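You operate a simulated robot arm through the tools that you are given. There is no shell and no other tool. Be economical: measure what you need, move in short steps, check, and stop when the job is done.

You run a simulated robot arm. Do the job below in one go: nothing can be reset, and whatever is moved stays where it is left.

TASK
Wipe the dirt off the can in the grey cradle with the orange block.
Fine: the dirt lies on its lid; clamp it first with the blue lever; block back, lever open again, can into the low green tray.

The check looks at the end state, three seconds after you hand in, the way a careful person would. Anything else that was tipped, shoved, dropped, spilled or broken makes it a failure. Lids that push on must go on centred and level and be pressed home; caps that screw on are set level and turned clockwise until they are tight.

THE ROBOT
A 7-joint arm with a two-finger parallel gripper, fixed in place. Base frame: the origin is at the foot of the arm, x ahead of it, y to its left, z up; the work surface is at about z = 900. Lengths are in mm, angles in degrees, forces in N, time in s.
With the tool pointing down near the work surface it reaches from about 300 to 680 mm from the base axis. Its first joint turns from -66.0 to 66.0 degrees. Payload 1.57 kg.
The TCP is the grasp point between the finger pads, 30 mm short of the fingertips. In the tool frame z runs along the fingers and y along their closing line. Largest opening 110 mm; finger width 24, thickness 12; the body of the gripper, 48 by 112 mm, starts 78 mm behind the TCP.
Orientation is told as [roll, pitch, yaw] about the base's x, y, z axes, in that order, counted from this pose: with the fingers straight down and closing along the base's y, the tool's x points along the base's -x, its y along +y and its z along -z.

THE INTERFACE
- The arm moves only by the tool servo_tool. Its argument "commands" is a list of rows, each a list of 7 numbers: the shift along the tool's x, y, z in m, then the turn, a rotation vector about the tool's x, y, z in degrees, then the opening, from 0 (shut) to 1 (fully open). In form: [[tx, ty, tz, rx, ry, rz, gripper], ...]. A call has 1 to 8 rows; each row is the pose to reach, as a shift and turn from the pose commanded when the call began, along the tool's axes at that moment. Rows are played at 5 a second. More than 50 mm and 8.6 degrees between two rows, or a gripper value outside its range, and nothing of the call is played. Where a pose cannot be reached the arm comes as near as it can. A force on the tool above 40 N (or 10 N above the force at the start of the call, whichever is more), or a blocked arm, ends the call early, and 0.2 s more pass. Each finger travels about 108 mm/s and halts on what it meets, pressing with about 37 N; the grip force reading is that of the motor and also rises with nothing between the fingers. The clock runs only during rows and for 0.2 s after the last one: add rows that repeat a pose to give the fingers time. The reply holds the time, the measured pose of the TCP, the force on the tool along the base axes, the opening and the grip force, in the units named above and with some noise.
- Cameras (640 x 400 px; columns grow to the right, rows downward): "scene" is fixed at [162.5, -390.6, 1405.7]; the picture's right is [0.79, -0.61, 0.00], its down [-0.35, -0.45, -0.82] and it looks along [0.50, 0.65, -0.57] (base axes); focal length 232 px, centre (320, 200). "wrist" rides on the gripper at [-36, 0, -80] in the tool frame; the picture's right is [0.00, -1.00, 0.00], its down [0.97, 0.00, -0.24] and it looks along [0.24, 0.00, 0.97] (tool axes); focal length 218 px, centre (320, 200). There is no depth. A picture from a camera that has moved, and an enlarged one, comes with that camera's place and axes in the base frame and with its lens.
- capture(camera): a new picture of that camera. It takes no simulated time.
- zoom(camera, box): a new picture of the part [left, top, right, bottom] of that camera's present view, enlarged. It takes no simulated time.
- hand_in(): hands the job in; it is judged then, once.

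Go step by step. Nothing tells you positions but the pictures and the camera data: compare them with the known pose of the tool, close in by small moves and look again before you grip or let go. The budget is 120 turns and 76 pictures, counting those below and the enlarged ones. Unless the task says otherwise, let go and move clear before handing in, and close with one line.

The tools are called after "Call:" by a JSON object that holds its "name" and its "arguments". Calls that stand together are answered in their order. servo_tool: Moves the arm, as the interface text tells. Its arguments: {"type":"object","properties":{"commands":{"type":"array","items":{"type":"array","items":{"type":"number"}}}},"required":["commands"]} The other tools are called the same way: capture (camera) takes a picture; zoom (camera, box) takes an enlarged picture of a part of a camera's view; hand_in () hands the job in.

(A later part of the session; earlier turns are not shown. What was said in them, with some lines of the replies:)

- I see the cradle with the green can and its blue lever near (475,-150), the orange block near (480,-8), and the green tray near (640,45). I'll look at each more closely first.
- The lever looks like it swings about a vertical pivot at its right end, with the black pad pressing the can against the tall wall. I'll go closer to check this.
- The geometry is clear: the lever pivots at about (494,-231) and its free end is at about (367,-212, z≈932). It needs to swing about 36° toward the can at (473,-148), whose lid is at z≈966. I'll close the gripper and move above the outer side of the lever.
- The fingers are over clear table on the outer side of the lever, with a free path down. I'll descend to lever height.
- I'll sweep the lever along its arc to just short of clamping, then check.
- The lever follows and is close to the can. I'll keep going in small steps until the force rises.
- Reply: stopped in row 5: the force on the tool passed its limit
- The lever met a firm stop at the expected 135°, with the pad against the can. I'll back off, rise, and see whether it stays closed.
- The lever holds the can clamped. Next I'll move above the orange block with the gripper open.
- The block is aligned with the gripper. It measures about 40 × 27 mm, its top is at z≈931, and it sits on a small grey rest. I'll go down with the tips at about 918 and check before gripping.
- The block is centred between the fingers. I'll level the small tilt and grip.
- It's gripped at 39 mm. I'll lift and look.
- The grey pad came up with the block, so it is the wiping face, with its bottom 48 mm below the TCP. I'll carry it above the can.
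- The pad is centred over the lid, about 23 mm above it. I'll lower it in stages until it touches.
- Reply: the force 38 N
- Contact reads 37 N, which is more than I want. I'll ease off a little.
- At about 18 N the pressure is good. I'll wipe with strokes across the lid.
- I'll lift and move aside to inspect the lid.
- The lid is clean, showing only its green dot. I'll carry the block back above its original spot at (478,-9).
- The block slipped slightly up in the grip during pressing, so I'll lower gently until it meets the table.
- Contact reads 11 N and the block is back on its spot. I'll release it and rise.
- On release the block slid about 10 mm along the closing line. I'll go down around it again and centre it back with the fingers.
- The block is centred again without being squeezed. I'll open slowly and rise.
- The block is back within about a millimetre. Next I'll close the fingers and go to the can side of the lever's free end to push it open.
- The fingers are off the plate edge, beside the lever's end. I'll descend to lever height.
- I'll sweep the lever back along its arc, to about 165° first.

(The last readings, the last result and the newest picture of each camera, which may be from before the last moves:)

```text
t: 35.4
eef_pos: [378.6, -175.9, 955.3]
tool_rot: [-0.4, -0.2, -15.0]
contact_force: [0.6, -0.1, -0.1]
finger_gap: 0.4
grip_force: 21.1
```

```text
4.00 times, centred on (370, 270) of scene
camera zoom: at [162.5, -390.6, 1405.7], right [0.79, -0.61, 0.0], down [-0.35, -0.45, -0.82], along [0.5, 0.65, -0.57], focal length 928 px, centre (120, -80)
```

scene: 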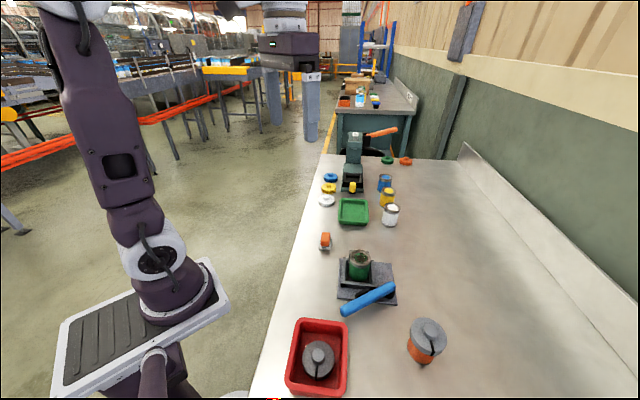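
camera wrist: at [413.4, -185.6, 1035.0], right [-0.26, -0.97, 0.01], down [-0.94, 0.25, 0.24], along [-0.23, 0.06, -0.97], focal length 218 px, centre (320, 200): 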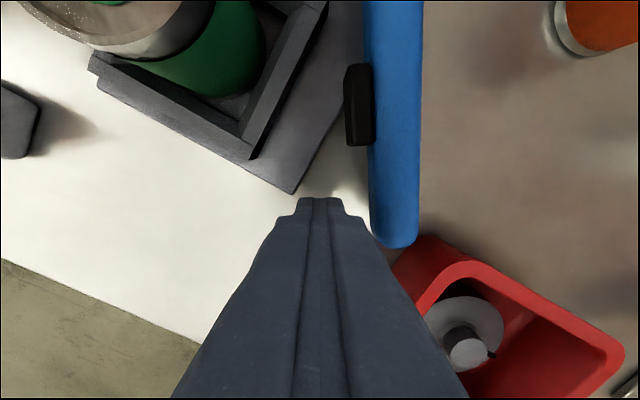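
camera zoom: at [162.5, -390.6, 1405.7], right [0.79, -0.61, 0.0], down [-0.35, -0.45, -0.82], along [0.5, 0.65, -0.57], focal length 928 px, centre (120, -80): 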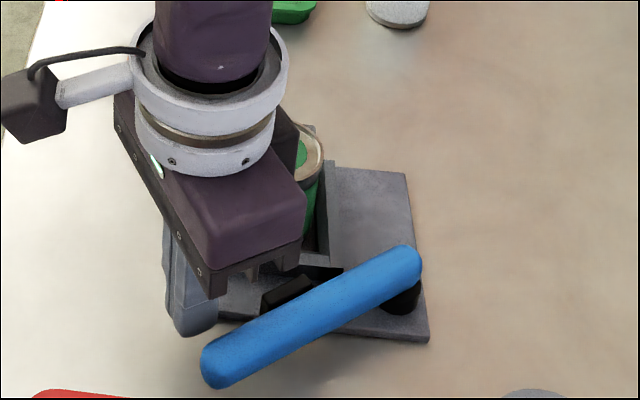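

The lever is about 6° short of its original open position. I'll push it a little further.

Call:
{"name": "servo_tool", "arguments": {"commands": [[0.001, -0.007, 0, 0, 0, -3, 0], [0.002, -0.0137, 0, 0, 0, -6, 0], [0.002, -0.0147, 0, 0, 0, -6, 0]]}}

Call:
{"name": "zoom", "arguments": {"camera": "scene", "box": [330, 240, 410, 320]}}

```text
t: 36.2
eef_pos: [372.9, -190.9, 954.6]
tool_rot: [-0.3, -0.1, -9.1]
contact_force: [1.0, 1.1, 0.5]
finger_gap: 0.0
grip_force: 21.1
```

```text
5.00 times, centred on (370, 280) of scene
camera zoom: at [162.5, -390.6, 1405.7], right [0.79, -0.61, 0.0], down [-0.35, -0.45, -0.82], along [0.5, 0.65, -0.57], focal length 1160 px, centre (70, -200)
```

zoom: 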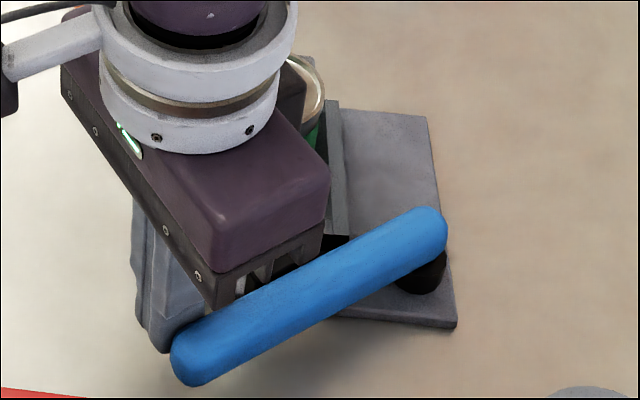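

The lever is back exactly as it was. I'll back away, rise and turn the wrist toward yaw +45, so the fingers avoid the tall wall when I grip the can.

Call:
{"name": "servo_tool", "arguments": {"commands": [[0, 0.006, 0, 0, 0, 0, 0], [0, 0.006, -0.04, 0, 0, 0, 0], [0, 0.006, -0.08, 0, 0, -8, 0.2], [-0.02, 0.006, -0.12, 0, 0, -16, 0.4], [-0.04, 0.01, -0.135, 0, 0, -24, 0.6], [-0.07, 0.018, -0.135, 0, 0, -32, 0.7], [-0.092, 0.027, -0.135, 0, 0, -40, 0.8], [-0.092, 0.027, -0.135, 0, 0, -48, 0.8]]}}

Call:
{"name": "capture", "arguments": {"camera": "wrist"}}

Call:
{"name": "zoom", "arguments": {"camera": "scene", "box": [330, 240, 410, 320]}}

```text
t: 38.0
eef_pos: [467.7, -176.6, 1089.3]
tool_rot: [-0.2, 0.2, 39.1]
contact_force: [-0.1, 1.4, -0.5]
finger_gap: 87.8
grip_force: 0.1
```

```text
32 pictures are left
camera wrist: at [495.9, -153.8, 1169.3], right [0.63, -0.78, 0.0], down [-0.75, -0.61, 0.24], along [-0.19, -0.16, -0.97], focal length 218 px, centre (320, 200)
```

wrist: 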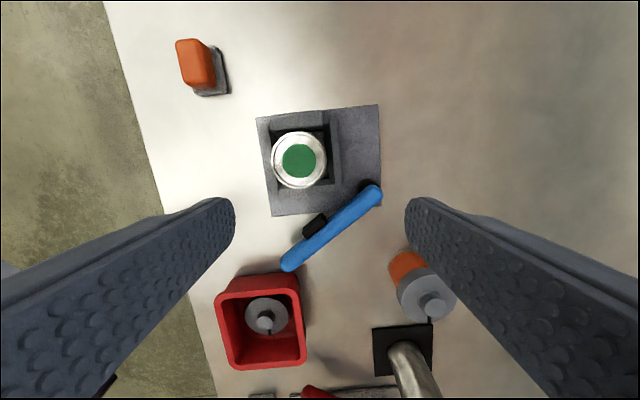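

```text
5.00 times, centred on (370, 280) of scene
camera zoom: at [162.5, -390.6, 1405.7], right [0.79, -0.61, 0.0], down [-0.35, -0.45, -0.82], along [0.5, 0.65, -0.57], focal length 1160 px, centre (70, -200)
```

zoom: 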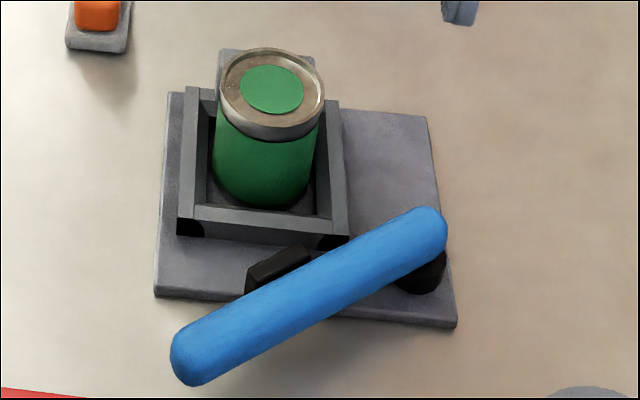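

The can centre is confirmed at (472.7,-147.8). I'll move above it at yaw 45.

Call:
{"name": "servo_tool", "arguments": {"commands": [[-0.011, 0.0096, 0.02, 0, 0, -3, 0.8], [-0.0221, 0.0192, 0.05, 0, 0, -5.9, 0.8], [-0.0221, 0.0192, 0.06, 0, 0, -5.9, 0.8], [-0.0221, 0.0192, 0.06, 0, 0, -5.9, 0.8]]}}

Call:
{"name": "capture", "arguments": {"camera": "wrist"}}

```text
t: 39.0
eef_pos: [473.0, -148.9, 1028.4]
tool_rot: [-0.1, 0.2, 44.9]
contact_force: [-0.6, 0.1, 0.2]
finger_gap: 88.1
grip_force: 0.1
```

```text
30 pictures are left
camera wrist: at [498.1, -123.0, 1108.6], right [0.71, -0.71, 0.0], down [-0.69, -0.68, 0.24], along [-0.17, -0.17, -0.97], focal length 218 px, centre (320, 200)
```

wrist: 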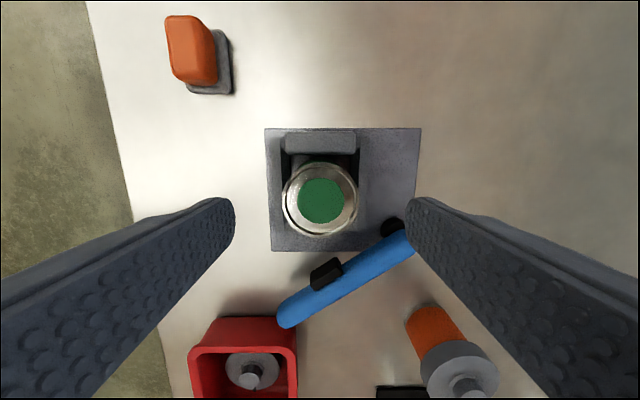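

The can is centred between the fingers. I'll go down to TCP z≈960, with the tips above the box walls.

Call:
{"name": "servo_tool", "arguments": {"commands": [[0, 0, 0.02, 0, 0, 0, 0.7], [0, 0, 0.04, 0, 0, 0, 0.7], [0, 0, 0.06, 0, 0, 0, 0.7], [0, 0, 0.068, 0, 0, 0, 0.7], [0, 0, 0.068, 0, 0, 0, 0.7]]}}

Call:
{"name": "capture", "arguments": {"camera": "wrist"}}

Call:
{"name": "zoom", "arguments": {"camera": "scene", "box": [320, 220, 420, 320]}}

```text
t: 40.2
eef_pos: [472.4, -148.3, 959.8]
tool_rot: [-0.2, 0.2, 44.8]
contact_force: [-0.2, 0.8, -0.3]
finger_gap: 76.9
grip_force: 0.0
```

```text
29 pictures are left
camera wrist: at [498.4, -123.3, 1041.1], right [0.71, -0.71, 0.0], down [-0.69, -0.68, 0.24], along [-0.17, -0.17, -0.97], focal length 218 px, centre (320, 200)
```

wrist: 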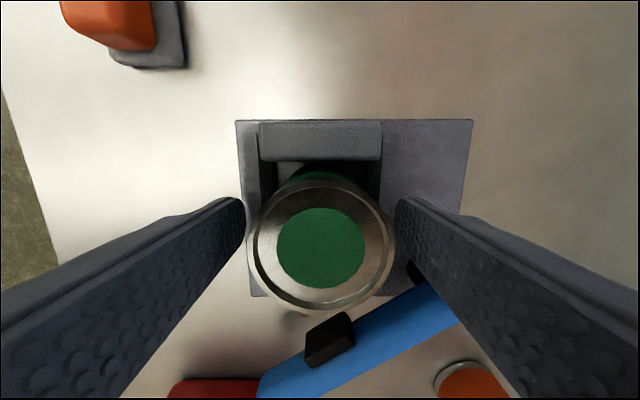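

```text
4.00 times, centred on (370, 270) of scene
camera zoom: at [162.5, -390.6, 1405.7], right [0.79, -0.61, 0.0], down [-0.35, -0.45, -0.82], along [0.5, 0.65, -0.57], focal length 928 px, centre (120, -80)
```

zoom: 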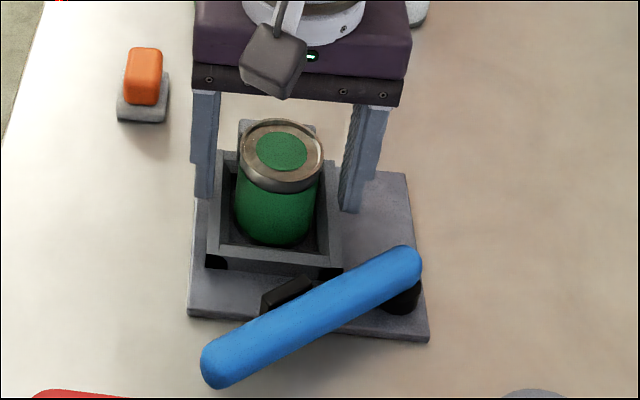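

The can sits well between the fingers. I'll close on it.

Call:
{"name": "servo_tool", "arguments": {"commands": [[0, 0, 0, 0, 0, 0, 0.6], [0, 0, 0, 0, 0, 0, 0.5], [0, 0, 0, 0, 0, 0, 0.4], [0, 0, 0, 0, 0, 0, 0.35], [0, 0, 0, 0, 0, 0, 0.35]]}}

```text
t: 41.4
eef_pos: [471.6, -148.3, 961.9]
tool_rot: [-0.1, 0.3, 44.8]
contact_force: [-0.5, 0.2, 1.8]
finger_gap: 47.9
grip_force: 37.0
```

It's gripped at 48 mm. I'll lift straight up.

Call:
{"name": "servo_tool", "arguments": {"commands": [[0, 0, -0.01, 0, 0, 0, 0.35], [0, 0, -0.035, 0, 0, 0, 0.35], [0, 0, -0.07, 0, 0, 0, 0.35], [0, 0, -0.11, 0, 0, 0, 0.35], [0, 0, -0.11, 0, 0, 0, 0.35]]}}

Call:
{"name": "zoom", "arguments": {"camera": "scene", "box": [300, 160, 440, 320]}}

Call:
{"name": "capture", "arguments": {"camera": "wrist"}}

```text
t: 42.6
eef_pos: [473.2, -146.6, 1071.6]
tool_rot: [-0.2, 0.2, 44.9]
contact_force: [0.2, 0.0, -1.3]
finger_gap: 47.7
grip_force: 37.2
```

```text
2.50 times, centred on (370, 240) of scene
camera zoom: at [162.5, -390.6, 1405.7], right [0.79, -0.61, 0.0], down [-0.35, -0.45, -0.82], along [0.5, 0.65, -0.57], focal length 580 px, centre (195, 100)
```

zoom: 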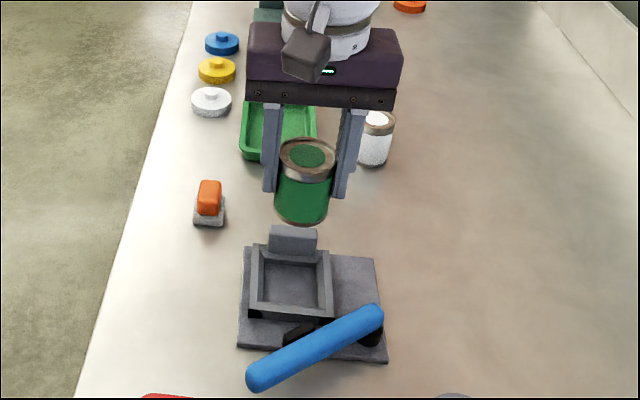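

```text
26 pictures are left
camera wrist: at [499.1, -121.4, 1151.0], right [0.71, -0.71, 0.0], down [-0.69, -0.68, 0.24], along [-0.17, -0.17, -0.97], focal length 218 px, centre (320, 200)
```

wrist: 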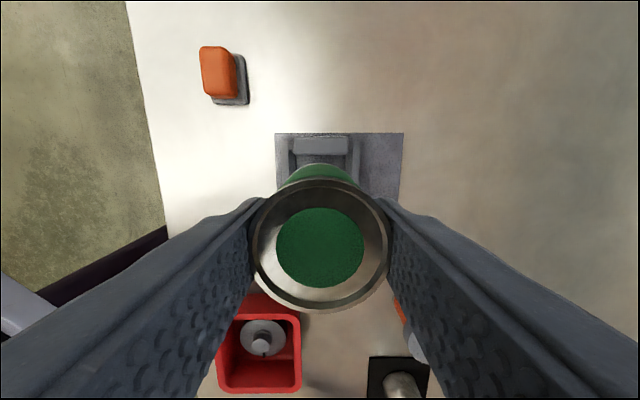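

The can is lifted cleanly. I'll carry it toward the green tray near (654,50).

Call:
{"name": "servo_tool", "arguments": {"commands": [[-0.035, 0.002, 0, 0, 0, 0, 0.35], [-0.075, 0.004, 0, 0, 0, 0, 0.35], [-0.115, 0.006, 0, 0, 0, 0, 0.35], [-0.155, 0.008, 0, 0, 0, 0, 0.35], [-0.195, 0.01, 0, 0, 0, 0, 0.35], [-0.235, 0.011, 0, 0, 0, 0, 0.35], [-0.26, 0.0113, 0, 0, 0, 0, 0.35], [-0.2644, 0.0113, 0, 0, 0, 0, 0.35]]}}

Call:
{"name": "zoom", "arguments": {"camera": "scene", "box": [300, 140, 420, 240]}}

Call:
{"name": "capture", "arguments": {"camera": "wrist"}}

```text
t: 44.4
eef_pos: [652.8, 45.5, 1068.9]
tool_rot: [-0.1, 0.1, 44.7]
contact_force: [0.7, 1.0, -1.8]
finger_gap: 47.5
grip_force: 37.7
```

```text
4.00 times, centred on (360, 190) of scene
camera zoom: at [162.5, -390.6, 1405.7], right [0.79, -0.61, 0.0], down [-0.35, -0.45, -0.82], along [0.5, 0.65, -0.57], focal length 928 px, centre (160, 240)
```

zoom: 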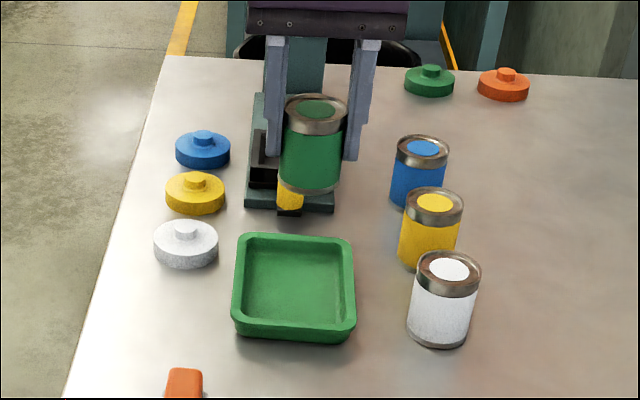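

```text
24 pictures are left
camera wrist: at [678.3, 72.2, 1149.5], right [0.7, -0.71, 0.0], down [-0.69, -0.68, 0.24], along [-0.17, -0.18, -0.97], focal length 218 px, centre (320, 200)
```

wrist: 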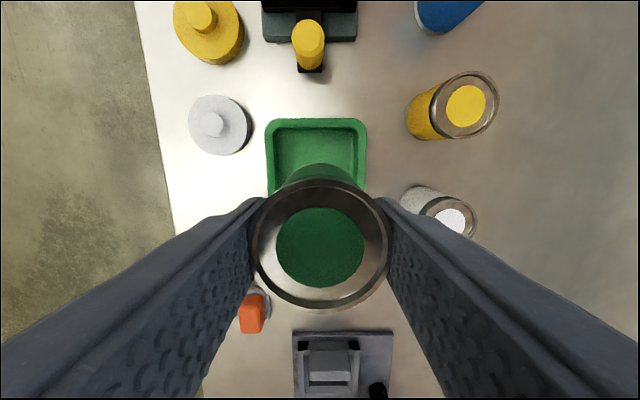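

The tray centre is at about (647,46), nearly below the can, and the surroundings are clear. I'll trim the position and go most of the way down.

Call:
{"name": "servo_tool", "arguments": {"commands": [[0.002, 0.0023, 0.02, 0, 0, 0, 0.35], [0.0039, 0.0045, 0.045, 0, 0, 0, 0.35], [0.0039, 0.0045, 0.07, 0, 0, 0, 0.35], [0.0039, 0.0045, 0.09, 0, 0, 0, 0.35], [0.0039, 0.0045, 0.1, 0, 0, 0, 0.35], [0.0039, 0.0045, 0.1, 0, 0, 0, 0.35]]}}

Call:
{"name": "zoom", "arguments": {"camera": "scene", "box": [310, 170, 410, 250]}}

Call:
{"name": "capture", "arguments": {"camera": "wrist"}}

```text
t: 45.8
eef_pos: [646.5, 45.6, 970.7]
tool_rot: [-0.2, 0.3, 44.8]
contact_force: [-0.5, -0.7, -1.1]
finger_gap: 47.7
grip_force: 36.8
```

```text
5.00 times, centred on (360, 210) of scene
camera zoom: at [162.5, -390.6, 1405.7], right [0.79, -0.61, 0.0], down [-0.35, -0.45, -0.82], along [0.5, 0.65, -0.57], focal length 1160 px, centre (120, 150)
```

zoom: 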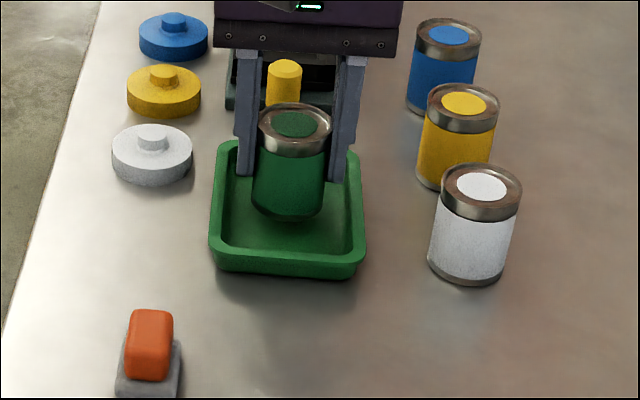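

```text
22 pictures are left
camera wrist: at [672.6, 71.7, 1050.2], right [0.71, -0.71, 0.0], down [-0.69, -0.68, 0.24], along [-0.17, -0.17, -0.97], focal length 218 px, centre (320, 200)
```

wrist: 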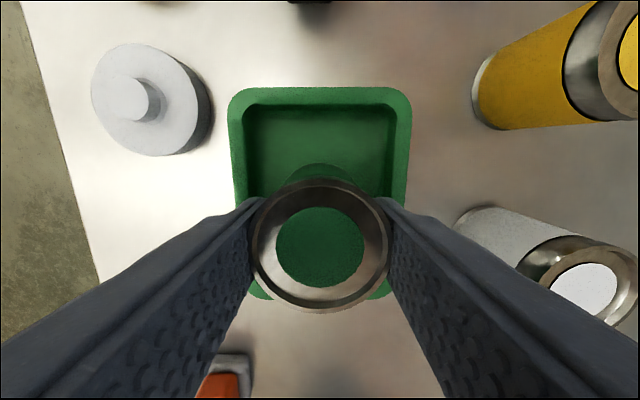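

The can is over the tray floor. I'll lower it in small steps until it touches.

Call:
{"name": "servo_tool", "arguments": {"commands": [[0, 0, 0.004, 0, 0, 0, 0.35], [0, 0, 0.007, 0, 0, 0, 0.35], [0, 0, 0.009, 0, 0, 0, 0.35], [0, 0, 0.0105, 0, 0, 0, 0.35], [0, 0, 0.0105, 0, 0, 0, 0.35]]}}

```text
t: 47.0
eef_pos: [646.4, 45.3, 959.7]
tool_rot: [-0.3, 0.1, 44.8]
contact_force: [-0.7, -0.3, -2.2]
finger_gap: 47.6
grip_force: 36.6
```

Call:
{"name": "servo_tool", "arguments": {"commands": [[0, 0, 0.001, 0, 0, 0, 0.35], [0, 0, 0.002, 0, 0, 0, 0.35], [0, 0, 0.0025, 0, 0, 0, 0.35], [0, 0, 0.003, 0, 0, 0, 0.35]]}}

```text
t: 48.0
eef_pos: [647.3, 45.7, 958.5]
tool_rot: [-0.4, 0.1, 44.8]
contact_force: [-2.1, -0.6, 21.3]
finger_gap: 47.7
grip_force: 36.7
```

It touched at 21 N. I'll relieve the pressure slightly and open slowly.

Call:
{"name": "servo_tool", "arguments": {"commands": [[0, 0, -0.001, 0, 0, 0, 0.35], [0, 0, -0.001, 0, 0, 0, 0.42], [0, 0, -0.001, 0, 0, 0, 0.45], [0, 0, -0.001, 0, 0, 0, 0.48], [0, 0, -0.001, 0, 0, 0, 0.54], [0, 0, -0.001, 0, 0, 0, 0.6], [0, 0, -0.001, 0, 0, 0, 0.6]]}}

Call:
{"name": "capture", "arguments": {"camera": "wrist"}}

Call:
{"name": "zoom", "arguments": {"camera": "scene", "box": [310, 170, 410, 250]}}

```text
t: 49.6
eef_pos: [647.6, 45.7, 958.9]
tool_rot: [-0.2, 0.3, 44.9]
contact_force: [0.7, 0.3, -0.2]
finger_gap: 66.1
grip_force: 0.0
```

```text
21 pictures are left
camera wrist: at [671.9, 71.8, 1037.8], right [0.71, -0.71, 0.0], down [-0.69, -0.68, 0.24], along [-0.17, -0.17, -0.97], focal length 218 px, centre (320, 200)
```

wrist: 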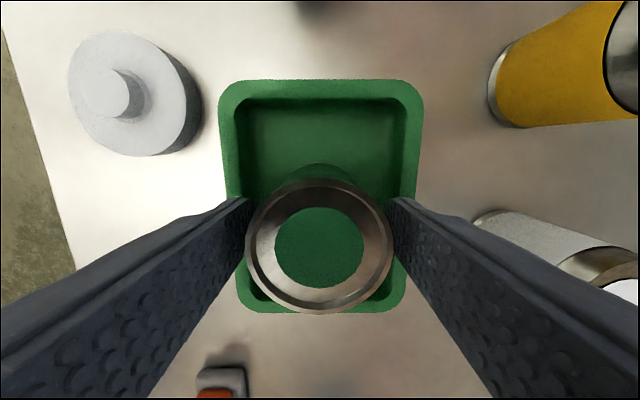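

```text
5.00 times, centred on (360, 210) of scene
camera zoom: at [162.5, -390.6, 1405.7], right [0.79, -0.61, 0.0], down [-0.35, -0.45, -0.82], along [0.5, 0.65, -0.57], focal length 1160 px, centre (120, 150)
```

zoom: 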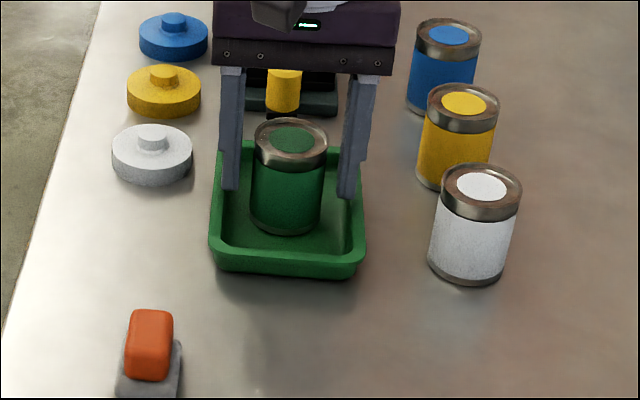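

The can stands upright in the tray. I'll open a little more and rise straight up.

Call:
{"name": "servo_tool", "arguments": {"commands": [[0, 0, 0, 0, 0, 0, 0.66], [0, 0, 0, 0, 0, 0, 0.68], [0, 0, -0.02, 0, 0, 0, 0.68], [0, 0, -0.06, 0, 0, 0, 0.68], [0, 0, -0.1, 0, 0, 0, 0.68], [0.03, 0, -0.13, 0, 0, 0, 0.68], [0.07, 0, -0.15, 0, 0, 0, 0.68], [0.11, 0, -0.16, 0, 0, 0, 0.68]]}}

Call:
{"name": "capture", "arguments": {"camera": "scene"}}

Call:
{"name": "zoom", "arguments": {"camera": "scene", "box": [300, 160, 420, 330]}}

Call:
{"name": "capture", "arguments": {"camera": "wrist"}}

```text
t: 51.4
eef_pos: [568.6, -31.8, 1118.1]
tool_rot: [-0.2, 0.1, 44.9]
contact_force: [-0.9, -0.1, 0.3]
finger_gap: 74.7
grip_force: 0.1
```

```text
19 pictures are left
```

scene: 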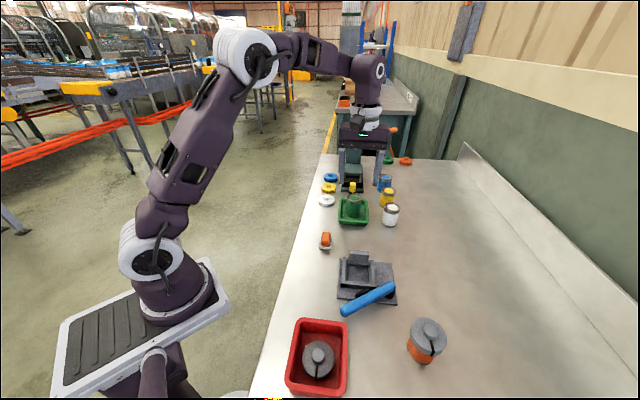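

```text
2.35 times, centred on (360, 245) of scene
camera zoom: at [162.5, -390.6, 1405.7], right [0.79, -0.61, 0.0], down [-0.35, -0.45, -0.82], along [0.5, 0.65, -0.57], focal length 546 px, centre (226, 94)
```

zoom: 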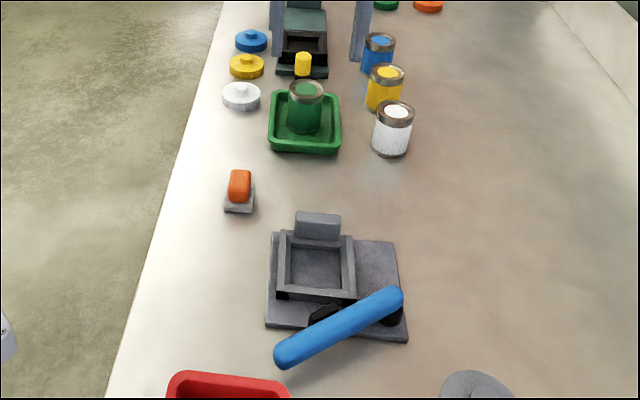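

```text
17 pictures are left
camera wrist: at [594.3, -5.6, 1196.8], right [0.71, -0.71, 0.0], down [-0.69, -0.68, 0.24], along [-0.17, -0.17, -0.97], focal length 218 px, centre (320, 200)
```

wrist: 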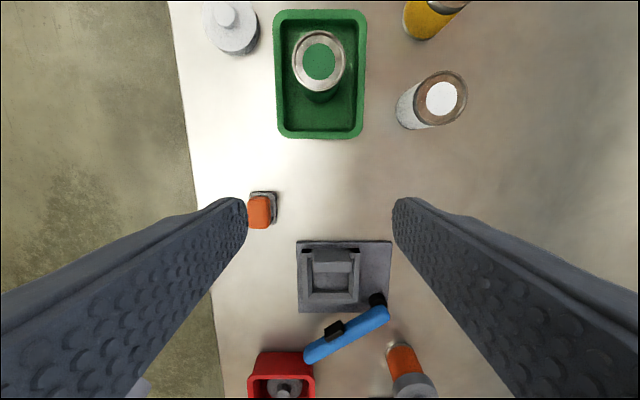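

Everything is in place: the lid is clean, the can is upright in the tray, the lever is open, the block is back and the arm is clear. I'm handing in.

Call:
{"name": "hand_in", "arguments": {}}

```text
The job is handed in.
```

The can's lid is wiped clean and the can stands upright in the low green tray; the blue lever is open again, and the orange block is back within about a millimetre of where it started (it slid about 10 mm on release, so I re-centred it).
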